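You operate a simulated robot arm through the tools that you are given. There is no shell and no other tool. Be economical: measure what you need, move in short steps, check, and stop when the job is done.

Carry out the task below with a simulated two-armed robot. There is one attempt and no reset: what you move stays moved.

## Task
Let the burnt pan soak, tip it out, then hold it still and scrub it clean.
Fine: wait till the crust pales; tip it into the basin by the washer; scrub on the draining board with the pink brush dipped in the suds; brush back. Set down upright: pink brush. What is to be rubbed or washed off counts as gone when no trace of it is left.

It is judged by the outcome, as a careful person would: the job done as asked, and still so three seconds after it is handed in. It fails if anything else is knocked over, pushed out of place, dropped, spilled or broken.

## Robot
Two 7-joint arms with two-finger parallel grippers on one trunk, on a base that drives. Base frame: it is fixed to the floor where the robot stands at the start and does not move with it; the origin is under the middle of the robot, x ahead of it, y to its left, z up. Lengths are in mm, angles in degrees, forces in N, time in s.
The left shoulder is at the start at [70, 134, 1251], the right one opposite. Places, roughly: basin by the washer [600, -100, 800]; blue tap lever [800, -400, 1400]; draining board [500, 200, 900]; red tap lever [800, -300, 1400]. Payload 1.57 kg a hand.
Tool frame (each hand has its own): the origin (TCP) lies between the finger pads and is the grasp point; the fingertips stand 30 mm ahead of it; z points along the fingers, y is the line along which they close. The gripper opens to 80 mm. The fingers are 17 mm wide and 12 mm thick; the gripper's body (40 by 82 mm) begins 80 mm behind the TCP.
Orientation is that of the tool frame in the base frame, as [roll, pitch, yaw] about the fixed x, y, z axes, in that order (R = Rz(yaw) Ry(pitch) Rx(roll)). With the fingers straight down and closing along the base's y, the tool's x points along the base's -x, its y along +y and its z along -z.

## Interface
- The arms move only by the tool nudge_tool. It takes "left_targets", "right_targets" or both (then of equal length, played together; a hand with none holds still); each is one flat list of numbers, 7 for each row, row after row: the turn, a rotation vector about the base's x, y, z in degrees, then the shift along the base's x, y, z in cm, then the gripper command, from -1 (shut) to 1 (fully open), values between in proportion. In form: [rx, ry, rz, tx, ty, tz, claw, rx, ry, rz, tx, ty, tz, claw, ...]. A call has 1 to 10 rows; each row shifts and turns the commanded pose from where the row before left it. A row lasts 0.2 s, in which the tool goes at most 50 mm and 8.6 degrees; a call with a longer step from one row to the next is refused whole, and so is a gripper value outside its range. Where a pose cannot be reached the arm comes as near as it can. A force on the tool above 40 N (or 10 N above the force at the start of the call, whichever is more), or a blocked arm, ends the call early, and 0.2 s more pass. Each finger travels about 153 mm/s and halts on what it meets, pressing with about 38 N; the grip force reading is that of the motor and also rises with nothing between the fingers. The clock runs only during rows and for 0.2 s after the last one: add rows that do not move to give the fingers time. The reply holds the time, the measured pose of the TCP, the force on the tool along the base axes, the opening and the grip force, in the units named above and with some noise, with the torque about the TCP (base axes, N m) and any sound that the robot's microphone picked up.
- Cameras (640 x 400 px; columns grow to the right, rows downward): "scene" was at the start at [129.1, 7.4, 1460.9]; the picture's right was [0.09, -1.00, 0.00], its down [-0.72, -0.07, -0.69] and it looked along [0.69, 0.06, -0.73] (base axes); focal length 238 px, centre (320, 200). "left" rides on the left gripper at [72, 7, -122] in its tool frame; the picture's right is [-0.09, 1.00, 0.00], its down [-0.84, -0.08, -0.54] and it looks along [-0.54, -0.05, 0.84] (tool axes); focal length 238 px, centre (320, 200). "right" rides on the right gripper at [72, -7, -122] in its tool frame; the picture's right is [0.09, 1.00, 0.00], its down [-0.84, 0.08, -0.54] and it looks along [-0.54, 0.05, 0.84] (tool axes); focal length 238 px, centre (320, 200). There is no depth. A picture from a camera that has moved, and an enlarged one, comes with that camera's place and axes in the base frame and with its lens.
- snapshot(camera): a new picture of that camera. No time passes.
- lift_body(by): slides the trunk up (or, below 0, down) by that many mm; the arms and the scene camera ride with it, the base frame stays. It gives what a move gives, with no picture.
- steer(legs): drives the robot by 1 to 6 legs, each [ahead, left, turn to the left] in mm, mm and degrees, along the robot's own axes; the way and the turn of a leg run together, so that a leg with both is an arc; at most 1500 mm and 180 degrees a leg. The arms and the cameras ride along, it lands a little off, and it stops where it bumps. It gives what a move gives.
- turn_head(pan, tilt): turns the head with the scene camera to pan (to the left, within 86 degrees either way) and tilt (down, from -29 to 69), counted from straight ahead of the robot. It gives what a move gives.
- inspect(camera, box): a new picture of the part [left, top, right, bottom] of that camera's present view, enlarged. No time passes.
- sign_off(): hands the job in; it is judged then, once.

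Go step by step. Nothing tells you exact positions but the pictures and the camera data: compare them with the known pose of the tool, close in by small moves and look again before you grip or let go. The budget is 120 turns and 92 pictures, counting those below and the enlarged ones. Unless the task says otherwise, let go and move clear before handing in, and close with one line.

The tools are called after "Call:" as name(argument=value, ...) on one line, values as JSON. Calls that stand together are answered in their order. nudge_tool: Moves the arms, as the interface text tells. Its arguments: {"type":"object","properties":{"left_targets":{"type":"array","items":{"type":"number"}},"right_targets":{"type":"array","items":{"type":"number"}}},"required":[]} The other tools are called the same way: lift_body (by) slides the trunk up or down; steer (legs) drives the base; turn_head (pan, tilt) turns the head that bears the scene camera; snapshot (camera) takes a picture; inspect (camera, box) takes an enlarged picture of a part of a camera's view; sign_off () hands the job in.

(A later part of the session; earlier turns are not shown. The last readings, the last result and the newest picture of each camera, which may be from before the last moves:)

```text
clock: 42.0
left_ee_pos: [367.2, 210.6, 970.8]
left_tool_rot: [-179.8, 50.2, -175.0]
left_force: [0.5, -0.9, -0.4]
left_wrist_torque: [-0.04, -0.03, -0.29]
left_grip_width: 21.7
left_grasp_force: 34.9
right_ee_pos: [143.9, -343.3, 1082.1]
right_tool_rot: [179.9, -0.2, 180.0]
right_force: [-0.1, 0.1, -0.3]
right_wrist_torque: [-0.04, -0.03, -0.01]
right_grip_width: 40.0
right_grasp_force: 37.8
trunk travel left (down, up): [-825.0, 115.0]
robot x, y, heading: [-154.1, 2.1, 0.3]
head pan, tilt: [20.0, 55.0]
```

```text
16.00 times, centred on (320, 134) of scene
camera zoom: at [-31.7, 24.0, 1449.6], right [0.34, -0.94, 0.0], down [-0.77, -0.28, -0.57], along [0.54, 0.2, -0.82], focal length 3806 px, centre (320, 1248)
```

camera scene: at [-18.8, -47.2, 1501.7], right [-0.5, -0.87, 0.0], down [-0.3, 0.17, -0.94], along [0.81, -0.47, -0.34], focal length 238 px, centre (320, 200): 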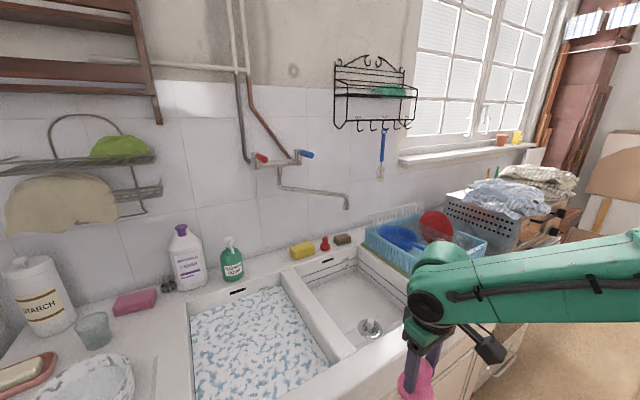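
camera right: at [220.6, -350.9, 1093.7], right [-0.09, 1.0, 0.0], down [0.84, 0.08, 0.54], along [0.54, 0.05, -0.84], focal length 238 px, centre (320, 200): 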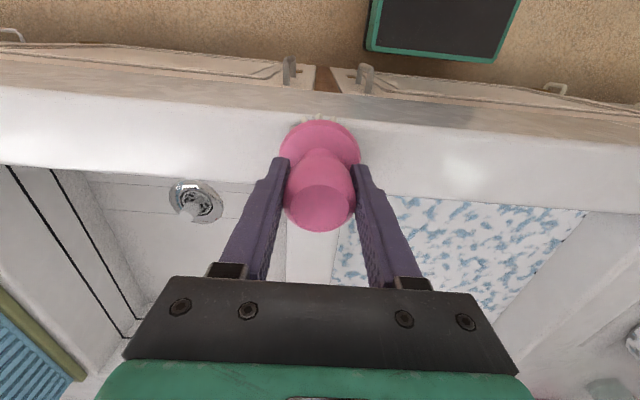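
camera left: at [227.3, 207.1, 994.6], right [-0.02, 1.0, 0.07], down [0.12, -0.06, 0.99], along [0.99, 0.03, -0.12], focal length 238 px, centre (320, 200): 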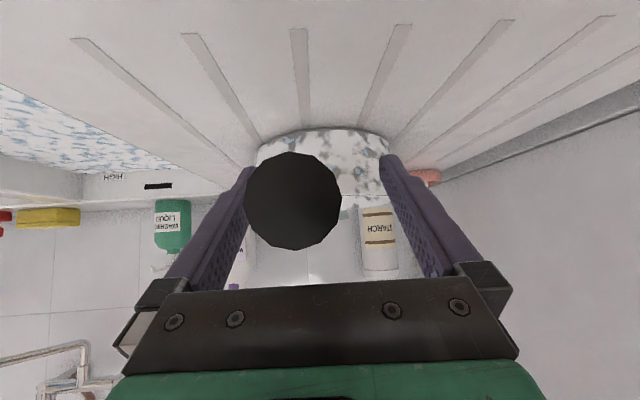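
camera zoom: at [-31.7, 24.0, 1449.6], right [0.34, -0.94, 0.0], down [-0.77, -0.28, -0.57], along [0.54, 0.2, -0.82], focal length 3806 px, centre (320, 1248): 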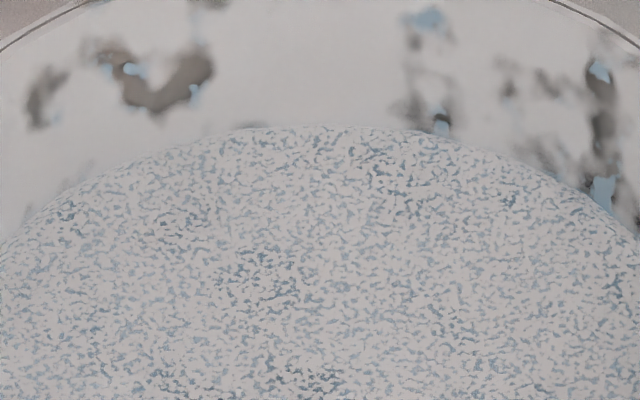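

The dark patches seem slightly paler than before; I keep soaking.

Call:
nudge_tool(left_targets=[0, 0, 0, 0, 0, 0, -1, 0, 0, 0, 0, 0, 0, -1, 0, 0, 0, 0, 0, 0, -1, 0, 0, 0, 0, 0, 0, -1, 0, 0, 0, 0, 0, 0, -1, 0, 0, 0, 0, 0, 0, -1, 0, 0, 0, 0, 0, 0, -1, 0, 0, 0, 0, 0, 0, -1, 0, 0, 0, 0, 0, 0, -1, 0, 0, 0, 0, 0, 0, -1])

Call:
nudge_tool(left_targets=[0, 0, 0, 0, 0, 0, -1, 0, 0, 0, 0, 0, 0, -1, 0, 0, 0, 0, 0, 0, -1, 0, 0, 0, 0, 0, 0, -1, 0, 0, 0, 0, 0, 0, -1, 0, 0, 0, 0, 0, 0, -1, 0, 0, 0, 0, 0, 0, -1, 0, 0, 0, 0, 0, 0, -1, 0, 0, 0, 0, 0, 0, -1, 0, 0, 0, 0, 0, 0, -1])

Call:
nudge_tool(left_targets=[0, 0, 0, 0, 0, 0, -1, 0, 0, 0, 0, 0, 0, -1, 0, 0, 0, 0, 0, 0, -1, 0, 0, 0, 0, 0, 0, -1, 0, 0, 0, 0, 0, 0, -1, 0, 0, 0, 0, 0, 0, -1, 0, 0, 0, 0, 0, 0, -1, 0, 0, 0, 0, 0, 0, -1, 0, 0, 0, 0, 0, 0, -1, 0, 0, 0, 0, 0, 0, -1])

Call:
nudge_tool(left_targets=[0, 0, 0, 0, 0, 0, -1, 0, 0, 0, 0, 0, 0, -1, 0, 0, 0, 0, 0, 0, -1, 0, 0, 0, 0, 0, 0, -1, 0, 0, 0, 0, 0, 0, -1, 0, 0, 0, 0, 0, 0, -1, 0, 0, 0, 0, 0, 0, -1, 0, 0, 0, 0, 0, 0, -1, 0, 0, 0, 0, 0, 0, -1, 0, 0, 0, 0, 0, 0, -1])

Call:
nudge_tool(left_targets=[0, 0, 0, 0, 0, 0, -1, 0, 0, 0, 0, 0, 0, -1, 0, 0, 0, 0, 0, 0, -1, 0, 0, 0, 0, 0, 0, -1, 0, 0, 0, 0, 0, 0, -1, 0, 0, 0, 0, 0, 0, -1, 0, 0, 0, 0, 0, 0, -1, 0, 0, 0, 0, 0, 0, -1, 0, 0, 0, 0, 0, 0, -1, 0, 0, 0, 0, 0, 0, -1])

Call:
nudge_tool(left_targets=[0, 0, 0, 0, 0, 0, -1, 0, 0, 0, 0, 0, 0, -1, 0, 0, 0, 0, 0, 0, -1, 0, 0, 0, 0, 0, 0, -1, 0, 0, 0, 0, 0, 0, -1, 0, 0, 0, 0, 0, 0, -1, 0, 0, 0, 0, 0, 0, -1, 0, 0, 0, 0, 0, 0, -1, 0, 0, 0, 0, 0, 0, -1, 0, 0, 0, 0, 0, 0, -1])

Call:
nudge_tool(left_targets=[0, 0, 0, 0, 0, 0, -1, 0, 0, 0, 0, 0, 0, -1, 0, 0, 0, 0, 0, 0, -1, 0, 0, 0, 0, 0, 0, -1, 0, 0, 0, 0, 0, 0, -1, 0, 0, 0, 0, 0, 0, -1, 0, 0, 0, 0, 0, 0, -1, 0, 0, 0, 0, 0, 0, -1, 0, 0, 0, 0, 0, 0, -1, 0, 0, 0, 0, 0, 0, -1])

Call:
nudge_tool(left_targets=[0, 0, 0, 0, 0, 0, -1, 0, 0, 0, 0, 0, 0, -1, 0, 0, 0, 0, 0, 0, -1, 0, 0, 0, 0, 0, 0, -1, 0, 0, 0, 0, 0, 0, -1, 0, 0, 0, 0, 0, 0, -1, 0, 0, 0, 0, 0, 0, -1, 0, 0, 0, 0, 0, 0, -1, 0, 0, 0, 0, 0, 0, -1, 0, 0, 0, 0, 0, 0, -1])

Call:
nudge_tool(left_targets=[0, 0, 0, 0, 0, 0, -1, 0, 0, 0, 0, 0, 0, -1, 0, 0, 0, 0, 0, 0, -1, 0, 0, 0, 0, 0, 0, -1, 0, 0, 0, 0, 0, 0, -1, 0, 0, 0, 0, 0, 0, -1, 0, 0, 0, 0, 0, 0, -1, 0, 0, 0, 0, 0, 0, -1, 0, 0, 0, 0, 0, 0, -1, 0, 0, 0, 0, 0, 0, -1])

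Call:
inspect(camera="scene", box=[300, 122, 340, 147])

```text
clock: 44.2
left_ee_pos: [366.8, 209.2, 970.0]
left_tool_rot: [-179.7, 50.3, -175.1]
left_force: [0.1, -1.3, 0.4]
left_wrist_torque: [-0.03, 0.04, -0.28]
left_grip_width: 21.8
left_grasp_force: 34.6
right_ee_pos: [143.1, -344.2, 1081.3]
right_tool_rot: [179.9, -0.1, 180.0]
right_force: [0.6, 0.1, -0.2]
right_wrist_torque: [0.01, -0.02, 0.0]
right_grip_width: 39.9
right_grasp_force: 38.3
trunk travel left (down, up): [-825.0, 115.0]
robot x, y, heading: [-149.1, 0.7, 0.2]
head pan, tilt: [20.0, 55.0]
```

```text
clock: 46.4
left_ee_pos: [367.0, 210.2, 970.3]
left_tool_rot: [-179.7, 50.2, -175.0]
left_force: [0.6, -1.6, 0.5]
left_wrist_torque: [-0.05, 0.02, -0.21]
left_grip_width: 22.0
left_grasp_force: 34.9
right_ee_pos: [143.1, -342.2, 1082.6]
right_tool_rot: [180.0, -0.1, -180.0]
right_force: [0.0, -0.2, -0.5]
right_wrist_torque: [-0.05, 0.05, 0.01]
right_grip_width: 40.2
right_grasp_force: 37.8
trunk travel left (down, up): [-825.0, 115.0]
robot x, y, heading: [-146.7, -3.3, -0.0]
head pan, tilt: [20.0, 55.0]
```

```text
clock: 48.6
left_ee_pos: [367.4, 210.1, 971.3]
left_tool_rot: [-179.7, 50.1, -174.9]
left_force: [-0.1, -1.2, 0.1]
left_wrist_torque: [-0.02, 0.02, -0.23]
left_grip_width: 21.9
left_grasp_force: 34.8
right_ee_pos: [144.3, -343.7, 1080.8]
right_tool_rot: [179.9, -0.1, 180.0]
right_force: [-1.1, 0.5, -1.1]
right_wrist_torque: [0.02, 0.03, -0.01]
right_grip_width: 40.1
right_grasp_force: 38.0
trunk travel left (down, up): [-825.0, 115.0]
robot x, y, heading: [-148.7, -1.8, -0.1]
head pan, tilt: [20.0, 55.0]
```

```text
clock: 50.8
left_ee_pos: [366.5, 211.3, 971.2]
left_tool_rot: [-179.8, 50.3, -175.2]
left_force: [-0.3, -1.7, 0.6]
left_wrist_torque: [-0.02, 0.01, -0.27]
left_grip_width: 21.6
left_grasp_force: 35.0
right_ee_pos: [144.1, -343.5, 1082.6]
right_tool_rot: [179.9, 0.0, 179.9]
right_force: [-0.7, -0.1, -1.1]
right_wrist_torque: [-0.01, 0.01, 0.01]
right_grip_width: 39.8
right_grasp_force: 38.2
trunk travel left (down, up): [-825.0, 115.0]
robot x, y, heading: [-149.1, -2.2, -0.1]
head pan, tilt: [20.0, 55.0]
```

```text
clock: 53.0
left_ee_pos: [366.5, 211.4, 971.6]
left_tool_rot: [-179.7, 50.1, -175.1]
left_force: [0.6, -2.5, 0.3]
left_wrist_torque: [-0.05, -0.02, -0.22]
left_grip_width: 21.8
left_grasp_force: 34.6
right_ee_pos: [144.6, -343.2, 1081.3]
right_tool_rot: [-180.0, -0.1, -179.9]
right_force: [-0.8, -0.1, -0.8]
right_wrist_torque: [-0.04, -0.03, 0.02]
right_grip_width: 39.8
right_grasp_force: 38.2
trunk travel left (down, up): [-825.0, 115.0]
robot x, y, heading: [-148.1, 2.5, 0.0]
head pan, tilt: [20.0, 55.0]
```

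```text
clock: 55.2
left_ee_pos: [366.2, 210.7, 970.6]
left_tool_rot: [-179.7, 50.2, -175.0]
left_force: [0.4, -1.7, 0.7]
left_wrist_torque: [-0.04, -0.01, -0.21]
left_grip_width: 21.8
left_grasp_force: 34.7
right_ee_pos: [145.0, -343.1, 1081.5]
right_tool_rot: [179.9, -0.1, 179.9]
right_force: [-0.1, -0.3, 0.3]
right_wrist_torque: [0.04, -0.02, -0.01]
right_grip_width: 39.7
right_grasp_force: 38.1
trunk travel left (down, up): [-825.0, 115.0]
robot x, y, heading: [-148.9, 4.2, 0.1]
head pan, tilt: [20.0, 55.0]
```

```text
clock: 57.4
left_ee_pos: [366.4, 210.3, 970.6]
left_tool_rot: [-179.7, 50.2, -175.1]
left_force: [-0.6, -1.9, 0.0]
left_wrist_torque: [-0.02, -0.02, -0.22]
left_grip_width: 21.7
left_grasp_force: 35.4
right_ee_pos: [143.3, -344.2, 1081.3]
right_tool_rot: [179.9, 0.1, -180.0]
right_force: [-0.1, -0.4, -0.8]
right_wrist_torque: [0.01, -0.02, 0.01]
right_grip_width: 39.9
right_grasp_force: 37.7
trunk travel left (down, up): [-825.0, 115.0]
robot x, y, heading: [-147.9, 0.2, -0.3]
head pan, tilt: [20.0, 55.0]
```

```text
clock: 59.6
left_ee_pos: [366.7, 209.7, 971.2]
left_tool_rot: [-179.7, 50.2, -175.1]
left_force: [-0.5, -1.1, -0.6]
left_wrist_torque: [-0.05, 0.0, -0.24]
left_grip_width: 21.8
left_grasp_force: 34.5
right_ee_pos: [143.7, -343.6, 1081.2]
right_tool_rot: [179.8, 0.0, 180.0]
right_force: [0.0, 0.4, -0.5]
right_wrist_torque: [0.01, -0.01, -0.01]
right_grip_width: 39.7
right_grasp_force: 38.1
trunk travel left (down, up): [-825.0, 115.0]
robot x, y, heading: [-147.8, 0.8, -0.1]
head pan, tilt: [20.0, 55.0]
```

```text
clock: 61.8
left_ee_pos: [366.7, 210.7, 970.8]
left_tool_rot: [-179.7, 50.2, -175.0]
left_force: [0.6, -1.4, 0.5]
left_wrist_torque: [-0.04, -0.02, -0.22]
left_grip_width: 21.8
left_grasp_force: 34.4
right_ee_pos: [143.1, -343.5, 1081.2]
right_tool_rot: [180.0, 0.0, 179.9]
right_force: [-0.1, 0.0, -0.9]
right_wrist_torque: [0.0, 0.01, 0.01]
right_grip_width: 40.1
right_grasp_force: 38.3
trunk travel left (down, up): [-825.0, 115.0]
robot x, y, heading: [-150.5, 0.6, -0.1]
head pan, tilt: [20.0, 55.0]
```

```text
16.00 times, centred on (320, 134) of scene
camera zoom: at [-31.8, 24.1, 1449.6], right [0.34, -0.94, 0.0], down [-0.77, -0.28, -0.57], along [0.54, 0.2, -0.82], focal length 3806 px, centre (320, 1248)
```

zoom: 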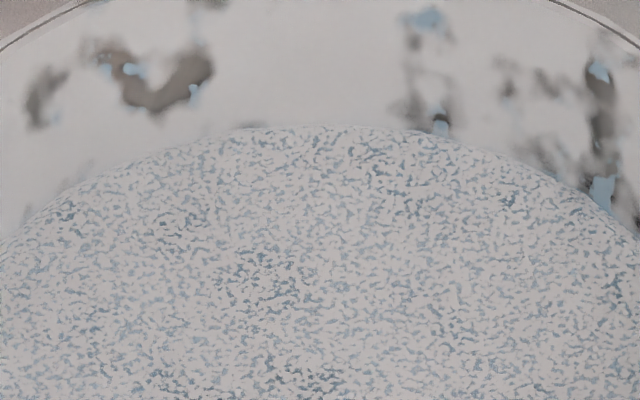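

I look at the middle of the pan, where the crust should be.

Call:
inspect(camera="scene", box=[305, 134, 335, 153])

Call:
inspect(camera="scene", box=[280, 110, 360, 170])

```text
16.00 times, centred on (320, 144) of scene
camera zoom: at [-31.8, 24.1, 1449.6], right [0.34, -0.94, 0.0], down [-0.77, -0.28, -0.57], along [0.54, 0.2, -0.82], focal length 3806 px, centre (320, 1104)
```

zoom: 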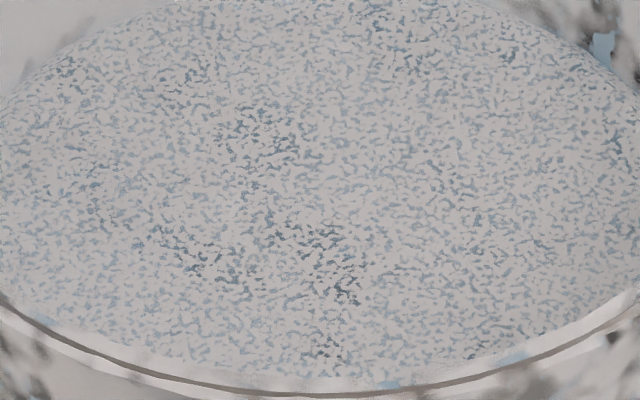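

```text
6.67 times, centred on (320, 140) of scene
camera zoom: at [-31.8, 24.1, 1449.6], right [0.34, -0.94, 0.0], down [-0.77, -0.28, -0.57], along [0.54, 0.2, -0.82], focal length 1586 px, centre (320, 600)
```

zoom: 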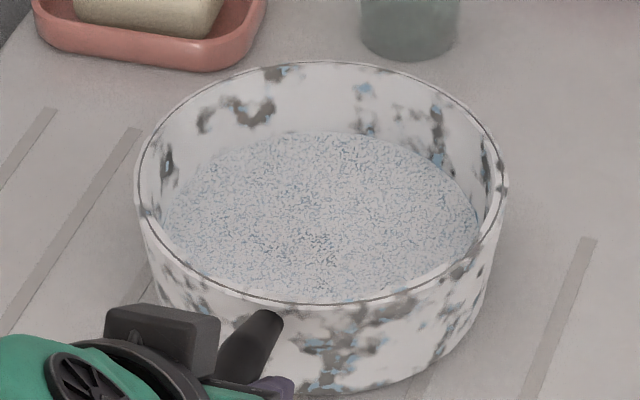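

I keep soaking, passing time with head swings, and then compare the same view.

Call:
turn_head(pan=86, tilt=55)

Call:
turn_head(pan=-86, tilt=55)

Call:
turn_head(pan=86, tilt=55)

Call:
turn_head(pan=-86, tilt=55)

Call:
turn_head(pan=86, tilt=55)

Call:
turn_head(pan=-86, tilt=55)

Call:
turn_head(pan=86, tilt=55)

Call:
turn_head(pan=-86, tilt=55)

Call:
turn_head(pan=20, tilt=55)

Call:
inspect(camera="scene", box=[305, 134, 335, 153])

```text
clock: 63.2
left_ee_pos: [366.9, 209.9, 971.0]
left_tool_rot: [-179.5, 50.2, -175.1]
left_force: [0.6, -1.1, 0.2]
left_wrist_torque: [-0.05, -0.01, -0.24]
left_grip_width: 21.8
left_grasp_force: 34.3
right_ee_pos: [142.8, -342.9, 1081.9]
right_tool_rot: [179.9, 0.0, 180.0]
right_force: [1.0, -0.3, -0.7]
right_wrist_torque: [0.0, 0.03, 0.02]
right_grip_width: 39.8
right_grasp_force: 38.0
trunk travel left (down, up): [-825.0, 115.0]
robot x, y, heading: [-150.5, -3.0, 0.1]
head pan, tilt: [85.9, 55.0]
```

```text
clock: 65.8
left_ee_pos: [367.7, 210.9, 970.9]
left_tool_rot: [-179.5, 50.3, -175.2]
left_force: [0.1, -1.5, -0.4]
left_wrist_torque: [-0.06, 0.01, -0.22]
left_grip_width: 21.7
left_grasp_force: 34.7
right_ee_pos: [143.4, -343.3, 1081.4]
right_tool_rot: [179.9, 0.0, -180.0]
right_force: [0.5, -1.0, -0.8]
right_wrist_torque: [0.02, 0.01, -0.01]
right_grip_width: 40.1
right_grasp_force: 38.2
trunk travel left (down, up): [-825.0, 115.0]
robot x, y, heading: [-150.9, 0.1, 0.1]
head pan, tilt: [-85.9, 55.0]
```

```text
clock: 68.4
left_ee_pos: [365.9, 211.8, 972.3]
left_tool_rot: [-179.7, 50.2, -175.2]
left_force: [-0.2, -0.7, 1.2]
left_wrist_torque: [-0.04, 0.02, -0.25]
left_grip_width: 22.0
left_grasp_force: 34.5
right_ee_pos: [143.3, -343.5, 1082.1]
right_tool_rot: [179.8, 0.1, -179.9]
right_force: [0.5, -0.8, -0.5]
right_wrist_torque: [-0.01, 0.0, 0.0]
right_grip_width: 40.0
right_grasp_force: 37.7
trunk travel left (down, up): [-825.0, 115.0]
robot x, y, heading: [-154.0, -0.1, -0.1]
head pan, tilt: [85.9, 55.0]
```

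```text
clock: 71.0
left_ee_pos: [366.9, 210.8, 972.2]
left_tool_rot: [-179.6, 50.3, -175.1]
left_force: [-0.6, -0.5, 0.0]
left_wrist_torque: [-0.05, 0.03, -0.22]
left_grip_width: 21.8
left_grasp_force: 35.0
right_ee_pos: [143.2, -342.7, 1082.3]
right_tool_rot: [179.9, 0.1, -180.0]
right_force: [0.0, -0.1, -0.3]
right_wrist_torque: [-0.01, 0.0, -0.04]
right_grip_width: 39.9
right_grasp_force: 38.1
trunk travel left (down, up): [-825.0, 115.0]
robot x, y, heading: [-148.1, 0.8, -0.2]
head pan, tilt: [-85.9, 55.0]
```

```text
clock: 73.6
left_ee_pos: [366.4, 210.2, 971.0]
left_tool_rot: [-179.5, 50.3, -175.1]
left_force: [-0.3, -1.3, 0.0]
left_wrist_torque: [-0.04, 0.0, -0.19]
left_grip_width: 21.8
left_grasp_force: 34.7
right_ee_pos: [143.5, -342.5, 1081.6]
right_tool_rot: [179.9, 0.1, 180.0]
right_force: [0.5, -0.1, 0.1]
right_wrist_torque: [0.03, -0.01, 0.0]
right_grip_width: 39.8
right_grasp_force: 38.1
trunk travel left (down, up): [-825.0, 115.0]
robot x, y, heading: [-151.8, -1.5, -0.1]
head pan, tilt: [85.9, 55.0]
```

```text
clock: 76.2
left_ee_pos: [366.0, 209.8, 970.7]
left_tool_rot: [-179.5, 50.2, -175.1]
left_force: [0.1, -0.8, 0.9]
left_wrist_torque: [-0.02, 0.04, -0.23]
left_grip_width: 21.5
left_grasp_force: 35.0
right_ee_pos: [144.6, -343.1, 1081.1]
right_tool_rot: [179.9, -0.1, 180.0]
right_force: [0.4, -0.3, -0.6]
right_wrist_torque: [-0.04, -0.01, -0.01]
right_grip_width: 39.9
right_grasp_force: 38.4
trunk travel left (down, up): [-825.0, 115.0]
robot x, y, heading: [-151.2, -0.5, -0.0]
head pan, tilt: [-85.9, 55.0]
```

```text
clock: 78.8
left_ee_pos: [367.0, 210.9, 971.3]
left_tool_rot: [-179.6, 50.2, -175.1]
left_force: [-0.1, -1.7, -0.2]
left_wrist_torque: [-0.05, 0.07, -0.22]
left_grip_width: 22.1
left_grasp_force: 35.0
right_ee_pos: [144.4, -342.8, 1081.7]
right_tool_rot: [179.8, 0.0, 179.9]
right_force: [0.6, 0.4, -0.3]
right_wrist_torque: [0.05, 0.0, 0.01]
right_grip_width: 40.0
right_grasp_force: 37.9
trunk travel left (down, up): [-825.0, 115.0]
robot x, y, heading: [-148.1, -1.4, 0.0]
head pan, tilt: [85.9, 55.0]
```

```text
clock: 81.4
left_ee_pos: [367.8, 211.0, 970.8]
left_tool_rot: [-179.6, 50.2, -175.2]
left_force: [0.0, -0.7, -0.5]
left_wrist_torque: [-0.05, 0.02, -0.23]
left_grip_width: 21.5
left_grasp_force: 34.2
right_ee_pos: [143.9, -342.7, 1081.6]
right_tool_rot: [179.9, 0.0, -180.0]
right_force: [0.5, -0.2, 0.2]
right_wrist_torque: [0.01, 0.03, 0.0]
right_grip_width: 40.0
right_grasp_force: 37.9
trunk travel left (down, up): [-825.0, 115.0]
robot x, y, heading: [-148.4, 0.1, 0.0]
head pan, tilt: [-85.9, 55.0]
```

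```text
clock: 83.2
left_ee_pos: [366.3, 211.6, 970.0]
left_tool_rot: [-179.6, 50.1, -175.2]
left_force: [0.2, -1.2, 0.3]
left_wrist_torque: [-0.05, 0.01, -0.21]
left_grip_width: 21.8
left_grasp_force: 35.0
right_ee_pos: [143.9, -343.3, 1081.6]
right_tool_rot: [179.8, 0.1, -179.9]
right_force: [-0.5, 0.0, -0.5]
right_wrist_torque: [0.0, 0.0, 0.01]
right_grip_width: 39.8
right_grasp_force: 38.1
trunk travel left (down, up): [-825.0, 115.0]
robot x, y, heading: [-151.1, 2.1, 0.0]
head pan, tilt: [20.0, 55.0]
```

```text
16.00 times, centred on (320, 144) of scene
camera zoom: at [-31.8, 24.2, 1449.6], right [0.34, -0.94, 0.0], down [-0.77, -0.28, -0.57], along [0.54, 0.2, -0.82], focal length 3806 px, centre (320, 1104)
```

zoom: 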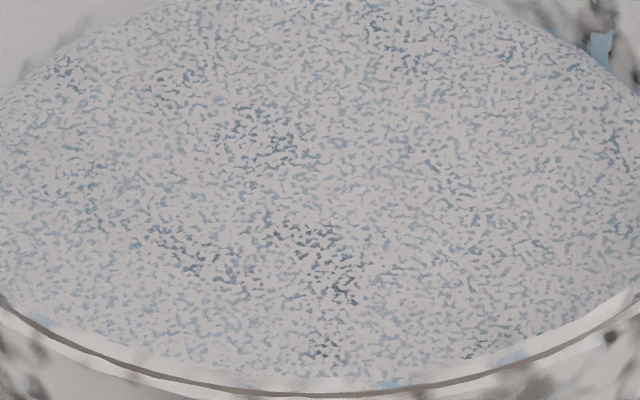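

Change is slow and hard to judge; more soaking costs nothing, so I wait further.

Call:
turn_head(pan=86, tilt=55)

Call:
turn_head(pan=-86, tilt=55)

Call:
turn_head(pan=86, tilt=55)

Call:
turn_head(pan=-86, tilt=55)

Call:
turn_head(pan=86, tilt=55)

Call:
turn_head(pan=-86, tilt=55)

Call:
turn_head(pan=86, tilt=55)

Call:
turn_head(pan=-86, tilt=55)

Call:
turn_head(pan=86, tilt=55)

Call:
turn_head(pan=-86, tilt=55)

Call:
turn_head(pan=86, tilt=55)

Call:
turn_head(pan=-86, tilt=55)

Call:
turn_head(pan=86, tilt=55)

Call:
turn_head(pan=-86, tilt=55)

Call:
turn_head(pan=20, tilt=55)

Call:
inspect(camera="scene", box=[305, 134, 335, 153])

```text
clock: 84.6
left_ee_pos: [366.0, 210.1, 970.8]
left_tool_rot: [-179.7, 50.2, -175.2]
left_force: [-0.4, -0.5, 0.4]
left_wrist_torque: [-0.06, 0.0, -0.2]
left_grip_width: 21.6
left_grasp_force: 35.0
right_ee_pos: [143.9, -343.5, 1081.4]
right_tool_rot: [179.9, -0.1, -179.9]
right_force: [0.0, 0.0, -1.0]
right_wrist_torque: [0.02, 0.04, 0.04]
right_grip_width: 39.9
right_grasp_force: 38.4
trunk travel left (down, up): [-825.0, 115.0]
robot x, y, heading: [-149.4, 2.1, -0.1]
head pan, tilt: [85.9, 55.0]
```

```text
clock: 87.2
left_ee_pos: [367.7, 212.0, 970.4]
left_tool_rot: [-179.6, 50.2, -175.0]
left_force: [0.3, -1.3, 0.0]
left_wrist_torque: [-0.01, -0.01, -0.16]
left_grip_width: 21.7
left_grasp_force: 34.5
right_ee_pos: [143.5, -342.6, 1081.7]
right_tool_rot: [180.0, -0.1, -180.0]
right_force: [-0.6, -0.6, -1.0]
right_wrist_torque: [-0.01, 0.01, 0.01]
right_grip_width: 40.2
right_grasp_force: 38.3
trunk travel left (down, up): [-825.0, 115.0]
robot x, y, heading: [-149.2, -1.0, -0.1]
head pan, tilt: [-85.9, 55.0]
```

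```text
clock: 89.8
left_ee_pos: [366.6, 210.6, 970.5]
left_tool_rot: [-179.6, 50.2, -175.1]
left_force: [0.4, -2.1, -0.1]
left_wrist_torque: [-0.07, 0.06, -0.2]
left_grip_width: 21.8
left_grasp_force: 35.1
right_ee_pos: [143.4, -343.6, 1081.7]
right_tool_rot: [179.9, 0.0, 180.0]
right_force: [-0.6, 0.4, -1.8]
right_wrist_torque: [0.0, 0.0, -0.03]
right_grip_width: 40.3
right_grasp_force: 37.6
trunk travel left (down, up): [-825.0, 115.0]
robot x, y, heading: [-152.8, -2.9, -0.0]
head pan, tilt: [85.9, 55.0]
```

```text
clock: 92.4
left_ee_pos: [366.8, 209.7, 970.6]
left_tool_rot: [-179.6, 50.3, -175.1]
left_force: [0.9, -1.8, 0.0]
left_wrist_torque: [-0.03, -0.01, -0.18]
left_grip_width: 21.7
left_grasp_force: 34.5
right_ee_pos: [144.8, -342.0, 1081.3]
right_tool_rot: [179.9, 0.0, -180.0]
right_force: [0.0, -0.5, -1.4]
right_wrist_torque: [0.01, 0.02, -0.02]
right_grip_width: 39.9
right_grasp_force: 38.3
trunk travel left (down, up): [-825.0, 115.0]
robot x, y, heading: [-148.4, -3.6, -0.1]
head pan, tilt: [-85.9, 55.0]
```

```text
clock: 95.0
left_ee_pos: [367.9, 211.1, 970.5]
left_tool_rot: [-179.6, 50.1, -175.1]
left_force: [0.7, -0.8, -0.3]
left_wrist_torque: [-0.04, -0.03, -0.16]
left_grip_width: 21.5
left_grasp_force: 34.5
right_ee_pos: [144.1, -342.6, 1082.1]
right_tool_rot: [179.8, 0.0, -180.0]
right_force: [-0.4, 0.2, 0.2]
right_wrist_torque: [-0.02, 0.04, -0.01]
right_grip_width: 39.8
right_grasp_force: 38.1
trunk travel left (down, up): [-825.0, 115.0]
robot x, y, heading: [-146.0, -0.9, -0.1]
head pan, tilt: [85.9, 55.0]
```

```text
clock: 97.6
left_ee_pos: [368.2, 211.5, 970.3]
left_tool_rot: [-179.7, 50.2, -175.0]
left_force: [0.0, -1.4, 1.4]
left_wrist_torque: [0.01, -0.05, -0.2]
left_grip_width: 22.0
left_grasp_force: 34.1
right_ee_pos: [142.6, -343.1, 1080.3]
right_tool_rot: [179.9, 0.0, -179.9]
right_force: [0.0, -0.1, -1.6]
right_wrist_torque: [0.0, 0.0, -0.03]
right_grip_width: 39.9
right_grasp_force: 38.7
trunk travel left (down, up): [-825.0, 115.0]
robot x, y, heading: [-148.1, 0.1, -0.0]
head pan, tilt: [-85.9, 55.0]
```

```text
clock: 100.2
left_ee_pos: [366.2, 209.9, 970.4]
left_tool_rot: [-179.6, 50.2, -175.1]
left_force: [0.0, -0.8, 0.2]
left_wrist_torque: [-0.04, 0.02, -0.21]
left_grip_width: 21.8
left_grasp_force: 35.3
right_ee_pos: [142.7, -343.5, 1081.3]
right_tool_rot: [179.9, -0.1, -180.0]
right_force: [0.1, 0.1, -0.6]
right_wrist_torque: [-0.02, -0.02, 0.0]
right_grip_width: 39.7
right_grasp_force: 38.7
trunk travel left (down, up): [-825.0, 115.0]
robot x, y, heading: [-150.4, -0.2, -0.1]
head pan, tilt: [85.9, 55.0]
```

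```text
clock: 102.8
left_ee_pos: [366.1, 211.2, 971.2]
left_tool_rot: [-179.6, 50.3, -175.2]
left_force: [0.4, -1.2, 0.3]
left_wrist_torque: [-0.03, 0.01, -0.19]
left_grip_width: 22.0
left_grasp_force: 34.5
right_ee_pos: [143.7, -343.2, 1081.0]
right_tool_rot: [180.0, -0.1, -180.0]
right_force: [-0.4, -0.2, -0.4]
right_wrist_torque: [0.02, -0.02, 0.0]
right_grip_width: 40.0
right_grasp_force: 38.0
trunk travel left (down, up): [-825.0, 115.0]
robot x, y, heading: [-150.6, 1.8, 0.1]
head pan, tilt: [-85.9, 55.0]
```

```text
clock: 105.4
left_ee_pos: [366.5, 210.3, 971.4]
left_tool_rot: [-179.6, 50.1, -175.2]
left_force: [0.7, -0.2, 0.8]
left_wrist_torque: [-0.04, 0.05, -0.19]
left_grip_width: 21.5
left_grasp_force: 35.0
right_ee_pos: [144.3, -342.7, 1082.5]
right_tool_rot: [179.9, 0.1, -180.0]
right_force: [-0.3, 0.1, -1.3]
right_wrist_torque: [0.01, -0.02, 0.02]
right_grip_width: 40.1
right_grasp_force: 38.2
trunk travel left (down, up): [-825.0, 115.0]
robot x, y, heading: [-149.5, 1.6, -0.1]
head pan, tilt: [85.9, 55.0]
```

```text
clock: 108.0
left_ee_pos: [367.2, 210.8, 970.6]
left_tool_rot: [-179.7, 50.1, -175.1]
left_force: [0.7, -0.6, -0.1]
left_wrist_torque: [-0.02, 0.0, -0.19]
left_grip_width: 22.0
left_grasp_force: 34.9
right_ee_pos: [143.5, -342.6, 1082.4]
right_tool_rot: [179.8, 0.1, 180.0]
right_force: [-0.5, 0.4, -1.5]
right_wrist_torque: [-0.01, 0.0, 0.01]
right_grip_width: 40.2
right_grasp_force: 37.9
trunk travel left (down, up): [-825.0, 115.0]
robot x, y, heading: [-146.7, 0.9, -0.1]
head pan, tilt: [-85.9, 55.0]
```

```text
clock: 110.6
left_ee_pos: [366.7, 210.5, 970.2]
left_tool_rot: [-179.6, 50.2, -175.0]
left_force: [-0.1, -2.3, -0.2]
left_wrist_torque: [-0.03, -0.04, -0.13]
left_grip_width: 21.6
left_grasp_force: 34.5
right_ee_pos: [144.3, -343.5, 1082.2]
right_tool_rot: [179.9, 0.0, 180.0]
right_force: [0.4, -0.4, -1.2]
right_wrist_torque: [-0.01, -0.04, -0.04]
right_grip_width: 39.7
right_grasp_force: 38.1
trunk travel left (down, up): [-825.0, 115.0]
robot x, y, heading: [-148.3, -3.3, -0.2]
head pan, tilt: [85.9, 55.0]
```

```text
clock: 113.2
left_ee_pos: [366.2, 211.1, 971.5]
left_tool_rot: [-179.6, 50.2, -175.2]
left_force: [-0.1, -0.9, -0.8]
left_wrist_torque: [-0.02, -0.01, -0.19]
left_grip_width: 21.8
left_grasp_force: 34.8
right_ee_pos: [144.8, -343.2, 1082.2]
right_tool_rot: [179.9, -0.1, 180.0]
right_force: [0.6, 0.1, -1.0]
right_wrist_torque: [-0.02, -0.01, 0.02]
right_grip_width: 39.8
right_grasp_force: 38.4
trunk travel left (down, up): [-825.0, 115.0]
robot x, y, heading: [-147.4, 1.2, 0.1]
head pan, tilt: [-85.9, 55.0]
```

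```text
clock: 115.8
left_ee_pos: [367.6, 210.0, 970.4]
left_tool_rot: [-179.5, 50.3, -175.1]
left_force: [-0.9, -0.4, -0.1]
left_wrist_torque: [-0.01, 0.01, -0.15]
left_grip_width: 21.8
left_grasp_force: 34.6
right_ee_pos: [143.6, -343.8, 1082.2]
right_tool_rot: [179.9, 0.0, -180.0]
right_force: [0.6, -0.5, -0.8]
right_wrist_torque: [-0.01, -0.02, 0.0]
right_grip_width: 39.8
right_grasp_force: 37.6
trunk travel left (down, up): [-825.0, 115.0]
robot x, y, heading: [-151.8, 1.6, 0.1]
head pan, tilt: [85.9, 55.0]
```

```text
clock: 118.4
left_ee_pos: [366.8, 211.8, 970.6]
left_tool_rot: [-179.6, 50.2, -175.1]
left_force: [-0.5, -1.1, 0.0]
left_wrist_torque: [-0.03, -0.02, -0.14]
left_grip_width: 21.7
left_grasp_force: 34.7
right_ee_pos: [144.8, -342.5, 1082.1]
right_tool_rot: [179.9, 0.1, 179.9]
right_force: [-0.2, 0.1, -0.1]
right_wrist_torque: [0.02, 0.02, -0.01]
right_grip_width: 39.9
right_grasp_force: 38.3
trunk travel left (down, up): [-825.0, 115.0]
robot x, y, heading: [-149.7, 0.2, -0.3]
head pan, tilt: [-85.9, 55.0]
```

```text
clock: 120.2
left_ee_pos: [367.2, 210.3, 969.7]
left_tool_rot: [-179.7, 50.2, -175.1]
left_force: [-0.3, -0.8, 0.7]
left_wrist_torque: [-0.05, 0.0, -0.16]
left_grip_width: 21.5
left_grasp_force: 34.2
right_ee_pos: [143.8, -342.2, 1081.8]
right_tool_rot: [179.8, 0.0, 179.9]
right_force: [0.5, 0.0, -0.4]
right_wrist_torque: [-0.02, -0.05, 0.04]
right_grip_width: 39.8
right_grasp_force: 38.3
trunk travel left (down, up): [-825.0, 115.0]
robot x, y, heading: [-148.0, -0.3, -0.1]
head pan, tilt: [20.0, 55.0]
```

```text
16.00 times, centred on (320, 144) of scene
camera zoom: at [-31.7, 24.3, 1449.6], right [0.34, -0.94, 0.0], down [-0.77, -0.28, -0.57], along [0.54, 0.2, -0.82], focal length 3806 px, centre (320, 1104)
```

zoom: 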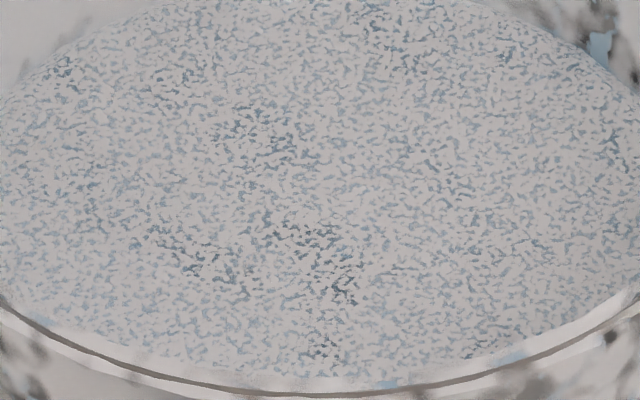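

The colour has stopped changing since early on, after two minutes' soak, so I take the crust to have paled. Now a small test lift of the pan, watching for droop.

Call:
nudge_tool(left_targets=[0, 0, 0, 0, 0, 0.4, -1, 0, 0, 0, 0, 0, 0.4, -1, 0, 0, 0, 0, 0, 0.4, -1, 0, 0, 0, 0, 0, 0, -1])

Call:
inspect(camera="scene", box=[280, 110, 360, 170])

Call:
snapshot(camera="left")

```text
clock: 121.2
left_ee_pos: [368.5, 212.8, 980.6]
left_tool_rot: [-179.7, 49.9, -175.1]
left_force: [-1.1, 0.5, -9.4]
left_wrist_torque: [-0.07, 0.98, 0.01]
left_grip_width: 21.8
left_grasp_force: 34.7
right_ee_pos: [144.7, -343.5, 1081.1]
right_tool_rot: [180.0, -0.1, 180.0]
right_force: [0.2, 0.4, -1.3]
right_wrist_torque: [0.01, 0.06, -0.01]
right_grip_width: 39.9
right_grasp_force: 38.1
trunk travel left (down, up): [-825.0, 115.0]
robot x, y, heading: [-148.0, -0.1, 0.2]
head pan, tilt: [20.0, 55.0]
```

```text
6.67 times, centred on (320, 140) of scene
camera zoom: at [-29.6, 25.4, 1449.4], right [0.34, -0.94, 0.0], down [-0.77, -0.28, -0.57], along [0.54, 0.2, -0.82], focal length 1586 px, centre (320, 600)
```

zoom: 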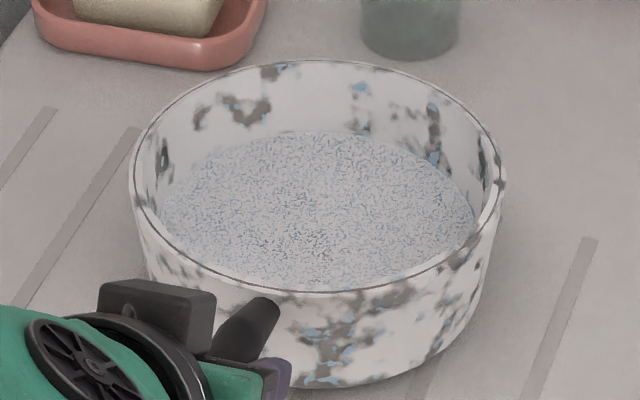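

```text
57 pictures are left
camera left: at [228.2, 208.4, 1005.5], right [-0.02, 1.0, 0.07], down [0.13, -0.06, 0.99], along [0.99, 0.03, -0.13], focal length 238 px, centre (320, 200)
```

left: 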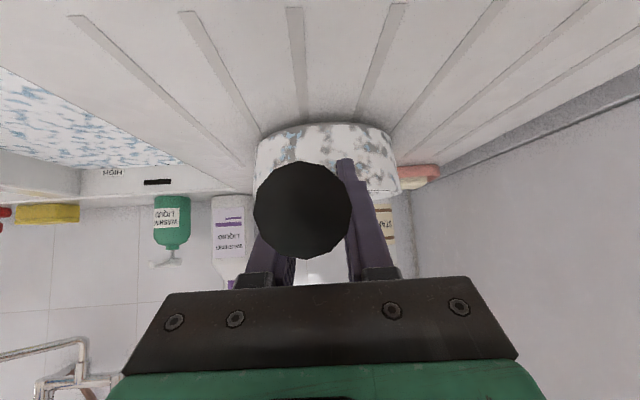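

The front has lifted but the far edge still rests (about 3° tilt). I add a small back-tilt of the hand while lifting slightly.

Call:
nudge_tool(left_targets=[0, -2, 0, 0, 0, 0.3, -1, 0, -2, 0, 0, 0, 0.3, -1, 0, 0, 0, 0, 0, 0.3, -1, 0, 0, 0, 0, 0, 0, -1])

Call:
inspect(camera="scene", box=[280, 110, 360, 170])

```text
clock: 122.2
left_ee_pos: [368.6, 212.7, 991.4]
left_tool_rot: [-179.1, 54.0, -174.7]
left_force: [0.2, -1.1, -8.4]
left_wrist_torque: [-0.09, 0.94, -0.05]
left_grip_width: 21.5
left_grasp_force: 34.8
right_ee_pos: [144.5, -342.2, 1081.9]
right_tool_rot: [179.9, -0.1, 180.0]
right_force: [0.8, 0.2, -0.2]
right_wrist_torque: [0.0, 0.0, -0.01]
right_grip_width: 39.7
right_grasp_force: 37.5
trunk travel left (down, up): [-825.0, 115.0]
robot x, y, heading: [-149.1, 3.3, 0.0]
head pan, tilt: [20.0, 55.0]
```

```text
6.67 times, centred on (320, 140) of scene
camera zoom: at [-29.6, 25.3, 1449.4], right [0.34, -0.94, 0.0], down [-0.77, -0.28, -0.57], along [0.54, 0.2, -0.82], focal length 1586 px, centre (320, 600)
```

zoom: 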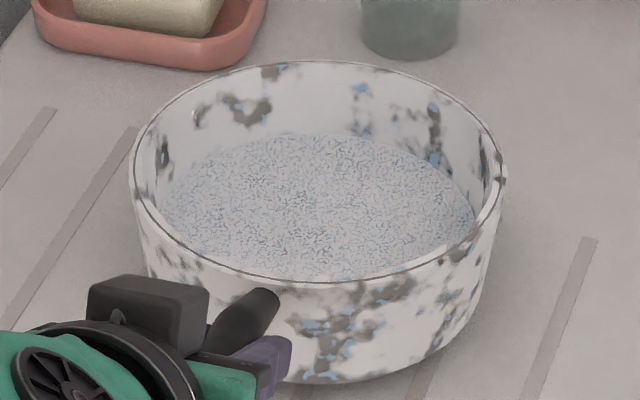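

The handle slips round in the slanted grip (about 1 Nm), so I need the fingers lying along the handle. I set the pan back down, release and retreat.

Call:
nudge_tool(left_targets=[0, 2, 0, 0, 0, -0.5, -1, 0, 2, 0, 0, 0, -0.5, -1, 0, 0, 0, 0, 0, -0.5, -1, 0, 0, 0, 0, 0, -0.4, -1, 0, 0, 0, 0, 0, 0, -1])

Call:
inspect(camera="scene", box=[280, 110, 360, 170])

```text
clock: 123.4
left_ee_pos: [365.0, 211.6, 973.7]
left_tool_rot: [-179.6, 50.4, -175.1]
left_force: [-1.9, 0.8, 3.5]
left_wrist_torque: [0.08, 0.23, 0.08]
left_grip_width: 21.9
left_grasp_force: 34.0
right_ee_pos: [142.8, -343.8, 1081.7]
right_tool_rot: [179.9, 0.0, -180.0]
right_force: [0.7, -0.7, -0.5]
right_wrist_torque: [-0.01, 0.0, 0.0]
right_grip_width: 40.0
right_grasp_force: 38.0
trunk travel left (down, up): [-825.0, 115.0]
robot x, y, heading: [-152.3, 0.2, -0.0]
head pan, tilt: [20.0, 55.0]
```

```text
6.67 times, centred on (320, 140) of scene
camera zoom: at [-33.4, 24.1, 1449.8], right [0.34, -0.94, 0.0], down [-0.77, -0.28, -0.57], along [0.54, 0.2, -0.82], focal length 1586 px, centre (320, 600)
```

zoom: 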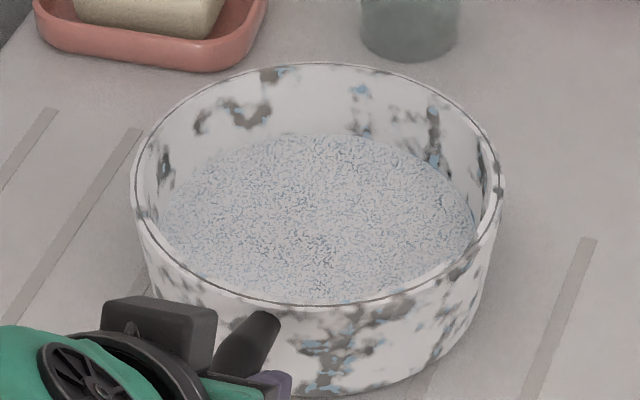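

The pan is flat again. I open, back off along the fingers, and drive back 120 mm to make room for a flatter hand.

Call:
nudge_tool(left_targets=[0, 0, 0, 0, 0, 0, 0, 0, 0, 0, 0, 0, 0, 1, 0, 0, 0, 0, 0, 0, 1, 0, 0, 0, -2.5, -0.2, 2.5, 1, 0, 0, 0, -2.5, -0.2, 2.5, 1, 0, 0, 0, -1, 0, 2.5, 1])

Call:
steer(legs=[[-120, 0, 0]])

Call:
nudge_tool(left_targets=[0, -8, 0, 3, 0, 0, 1, 0, -8, 0, 3, 0, 0, 1, 0, -4, 0, 3, 0, 0, 1, 0, 0, 0, 0, 0, 0, 1])

Call:
snapshot(camera="left")

Call:
snapshot(camera="scene")

```text
clock: 124.8
left_ee_pos: [306.8, 207.3, 1047.9]
left_tool_rot: [-179.7, 50.2, -175.2]
left_force: [0.5, -0.3, -0.2]
left_wrist_torque: [0.0, -0.04, -0.03]
left_grip_width: 79.9
left_grasp_force: 0.0
right_ee_pos: [144.3, -343.9, 1081.2]
right_tool_rot: [179.9, -0.1, 179.9]
right_force: [-0.2, -0.4, -0.8]
right_wrist_torque: [0.02, 0.0, 0.02]
right_grip_width: 39.6
right_grasp_force: 38.2
trunk travel left (down, up): [-825.0, 115.0]
robot x, y, heading: [-149.6, -0.9, 0.2]
head pan, tilt: [20.0, 55.0]
```

```text
clock: 126.0
left_ee_pos: [187.9, 209.3, 1048.2]
left_tool_rot: [-179.7, 50.0, -175.1]
left_force: [-0.1, 0.1, 0.2]
left_wrist_torque: [0.01, 0.02, -0.03]
left_grip_width: 80.0
left_grasp_force: 0.0
right_ee_pos: [24.4, -343.1, 1080.5]
right_tool_rot: [179.9, -0.3, -179.8]
right_force: [-0.4, 0.0, -0.1]
right_wrist_torque: [0.0, 0.01, 0.0]
right_grip_width: 40.1
right_grasp_force: 38.0
trunk travel left (down, up): [-825.0, 115.0]
robot x, y, heading: [-272.6, -0.2, -0.2]
head pan, tilt: [20.0, 55.0]
```

```text
clock: 127.0
left_ee_pos: [274.3, 210.3, 1047.8]
left_tool_rot: [-174.5, 70.0, -170.5]
left_force: [-0.5, 0.1, 0.2]
left_wrist_torque: [-0.05, 0.01, -0.02]
left_grip_width: 80.1
left_grasp_force: 0.1
right_ee_pos: [21.8, -341.7, 1082.4]
right_tool_rot: [180.0, 0.0, -179.9]
right_force: [0.6, 0.4, -0.8]
right_wrist_torque: [0.03, 0.0, 0.0]
right_grip_width: 40.0
right_grasp_force: 38.7
trunk travel left (down, up): [-825.0, 115.0]
robot x, y, heading: [-272.7, 0.8, 0.1]
head pan, tilt: [20.0, 55.0]
```

```text
54 pictures are left
camera left: at [136.1, 206.1, 1022.8], right [-0.04, 1.0, 0.05], down [-0.22, -0.06, 0.97], along [0.97, 0.03, 0.22], focal length 238 px, centre (320, 200)
```

left: 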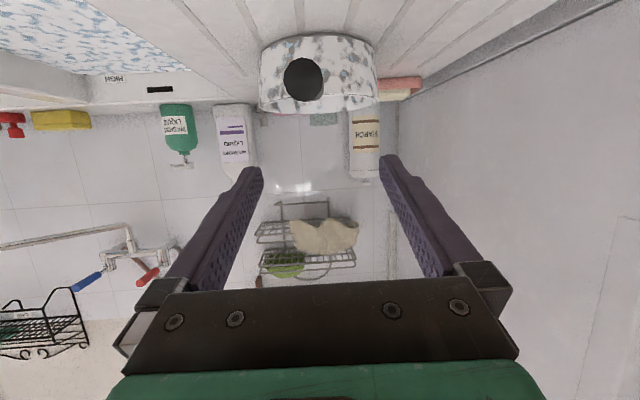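

```text
53 pictures are left
camera scene: at [-154.1, 24.9, 1449.6], right [0.34, -0.94, 0.0], down [-0.77, -0.28, -0.57], along [0.54, 0.2, -0.82], focal length 238 px, centre (320, 200)
```

scene: 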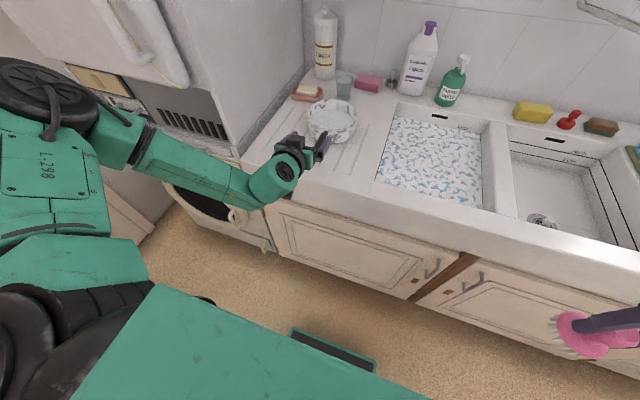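

The hand is now nearly in line with the handle. I slide in to (345,209,975) with the handle between the fingers.

Call:
nudge_tool(left_targets=[0, 0, 0, 2.0, -0.1, -2.5, 1, 0, 0, 0, 2.5, 0, -2.5, 1, 0, 0, 0, 2.5, -0.1, -2.3, 1, 0, 0, 0, 0, 0, 0, 1])

Call:
snapshot(camera="left")

Call:
inspect(camera="scene", box=[240, 70, 380, 180])

```text
clock: 128.0
left_ee_pos: [327.7, 221.2, 1007.9]
left_tool_rot: [-174.6, 70.0, -170.6]
left_force: [0.1, -0.2, 0.4]
left_wrist_torque: [0.0, -0.01, -0.02]
left_grip_width: 79.9
left_grasp_force: 0.0
left hand out of reach, approached as far as the arm can: row 2, 3
right_ee_pos: [21.9, -342.4, 1082.0]
right_tool_rot: [179.9, 0.0, -179.8]
right_force: [0.4, -0.5, -0.7]
right_wrist_torque: [-0.02, 0.02, -0.01]
right_grip_width: 40.0
right_grasp_force: 37.1
trunk travel left (down, up): [-825.0, 115.0]
robot x, y, heading: [-268.9, 0.8, 0.3]
head pan, tilt: [20.0, 55.0]
```

```text
52 pictures are left
camera left: at [188.5, 217.9, 982.4], right [-0.04, 1.0, 0.05], down [-0.22, -0.06, 0.97], along [0.97, 0.03, 0.22], focal length 238 px, centre (320, 200)
```

left: 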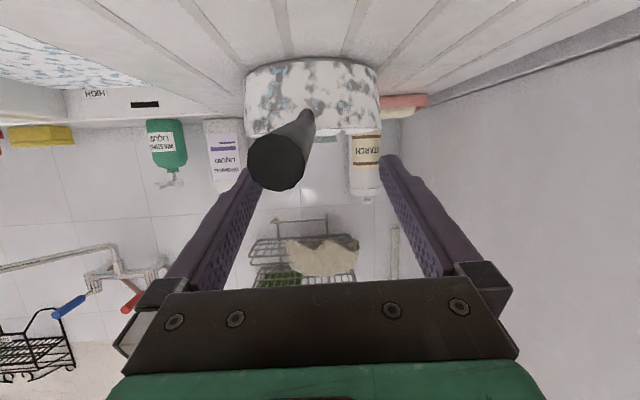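

```text
3.64 times, centred on (310, 125) of scene
camera zoom: at [-153.9, 24.5, 1449.6], right [0.34, -0.94, 0.0], down [-0.77, -0.28, -0.57], along [0.54, 0.2, -0.82], focal length 865 px, centre (356, 473)
```

zoom: 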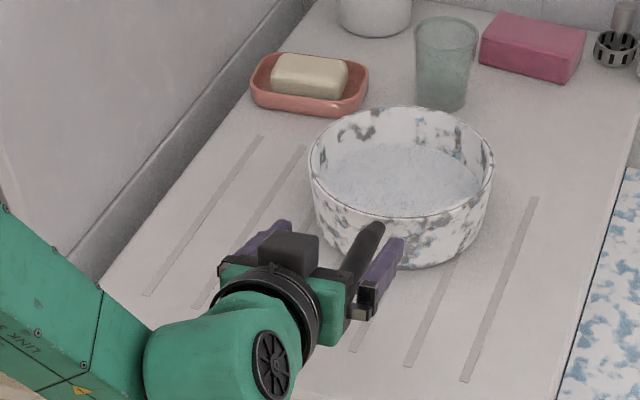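

That pose is at the arm's limit; I'll pull the hand back slightly, drive 60 mm forward and lower the trunk 33 mm instead.

Call:
nudge_tool(left_targets=[0, 0, 0, -3.0, -0.6, 0.5, 1, 0, 0, 0, -2.0, -0.6, 0.5, 1, 0, 0, 0, 0, 0, 0, 1])

Call:
steer(legs=[[40, 0, 0]])

Call:
snapshot(camera="left")

```text
clock: 128.8
left_ee_pos: [278.3, 210.0, 1017.5]
left_tool_rot: [-174.8, 70.0, -170.8]
left_force: [0.6, 0.1, 0.1]
left_wrist_torque: [-0.02, 0.03, 0.02]
left_grip_width: 79.9
left_grasp_force: 0.0
right_ee_pos: [22.6, -343.1, 1081.9]
right_tool_rot: [180.0, -0.1, 180.0]
right_force: [-0.5, -0.3, -0.5]
right_wrist_torque: [0.0, -0.01, 0.03]
right_grip_width: 40.1
right_grasp_force: 38.0
trunk travel left (down, up): [-825.0, 115.0]
robot x, y, heading: [-271.7, -3.6, 0.3]
head pan, tilt: [20.0, 55.0]
```

```text
clock: 129.7
left_ee_pos: [310.8, 208.7, 1020.2]
left_tool_rot: [-174.3, 70.3, -170.4]
left_force: [-0.1, -0.4, 0.4]
left_wrist_torque: [-0.03, 0.0, -0.02]
left_grip_width: 80.3
left_grasp_force: 0.1
right_ee_pos: [54.9, -342.5, 1083.3]
right_tool_rot: [-180.0, 0.3, -180.0]
right_force: [-0.7, 1.3, -0.7]
right_wrist_torque: [0.0, -0.03, 0.01]
right_grip_width: 39.8
right_grasp_force: 37.9
trunk travel left (down, up): [-825.0, 115.0]
robot x, y, heading: [-234.1, -1.5, 0.3]
head pan, tilt: [20.0, 55.0]
```

```text
50 pictures are left
camera left: at [172.0, 206.3, 994.2], right [-0.04, 1.0, 0.05], down [-0.23, -0.06, 0.97], along [0.97, 0.03, 0.23], focal length 238 px, centre (320, 200)
```

left: 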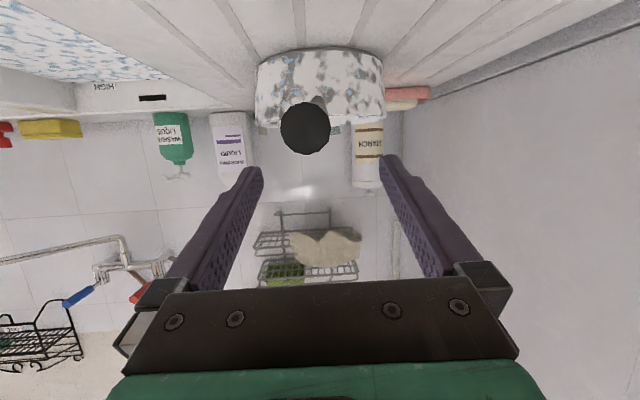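

The hand is centred on the handle again. I lower the trunk 38 mm and move the hand forward 34 mm.

Call:
lift_body(by=-38)

Call:
nudge_tool(left_targets=[0, 0, 0, 1.7, 0, -0.2, 1, 0, 0, 0, 1.7, 0, -0.3, 1, 0, 0, 0, 0, 0, 0, 1])

Call:
snapshot(camera="left")

Call:
inspect(camera="scene", box=[250, 80, 390, 190])

```text
clock: 130.5
left_ee_pos: [317.9, 210.5, 976.9]
left_tool_rot: [-174.7, 70.0, -170.8]
left_force: [0.2, -0.1, 0.7]
left_wrist_torque: [-0.01, 0.0, 0.04]
left_grip_width: 80.0
left_grasp_force: 0.1
right_ee_pos: [61.8, -342.2, 1042.6]
right_tool_rot: [-179.9, -0.1, -180.0]
right_force: [0.5, -0.3, -0.5]
right_wrist_torque: [0.01, 0.02, 0.0]
right_grip_width: 39.6
right_grasp_force: 37.9
trunk travel left (down, up): [-787.0, 153.0]
robot x, y, heading: [-230.9, -3.5, 0.2]
head pan, tilt: [20.0, 55.0]
```

```text
clock: 131.3
left_ee_pos: [350.9, 212.1, 974.9]
left_tool_rot: [-174.6, 70.2, -170.6]
left_force: [0.5, -1.2, -0.2]
left_wrist_torque: [-0.02, 0.04, -0.01]
left_grip_width: 80.1
left_grasp_force: 0.0
right_ee_pos: [60.4, -342.1, 1044.1]
right_tool_rot: [-180.0, 0.1, -180.0]
right_force: [-0.2, -0.1, -0.5]
right_wrist_torque: [0.02, 0.03, 0.01]
right_grip_width: 40.0
right_grasp_force: 37.8
trunk travel left (down, up): [-787.0, 153.0]
robot x, y, heading: [-230.7, -3.0, 0.1]
head pan, tilt: [20.0, 55.0]
```

```text
49 pictures are left
camera left: at [212.0, 206.8, 948.7], right [-0.04, 1.0, 0.05], down [-0.22, -0.06, 0.97], along [0.97, 0.03, 0.22], focal length 238 px, centre (320, 200)
```

left: 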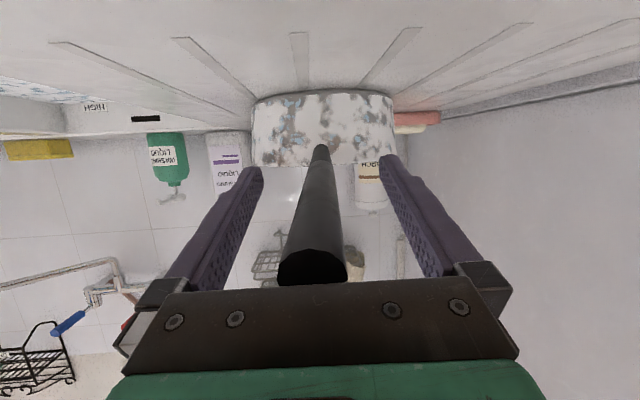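

```text
3.64 times, centred on (320, 135) of scene
camera zoom: at [-115.7, 25.0, 1411.7], right [0.34, -0.94, 0.0], down [-0.77, -0.28, -0.57], along [0.54, 0.2, -0.82], focal length 865 px, centre (320, 436)
```

zoom: 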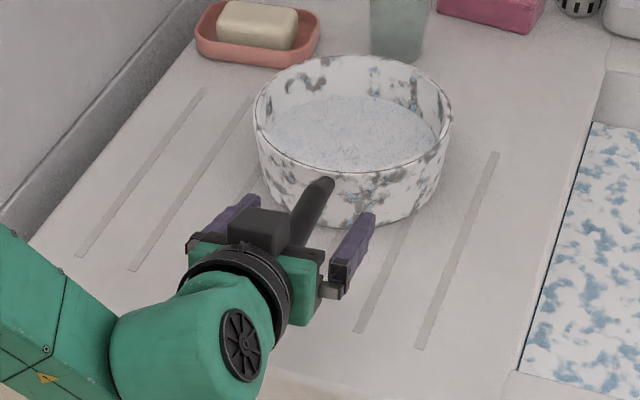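

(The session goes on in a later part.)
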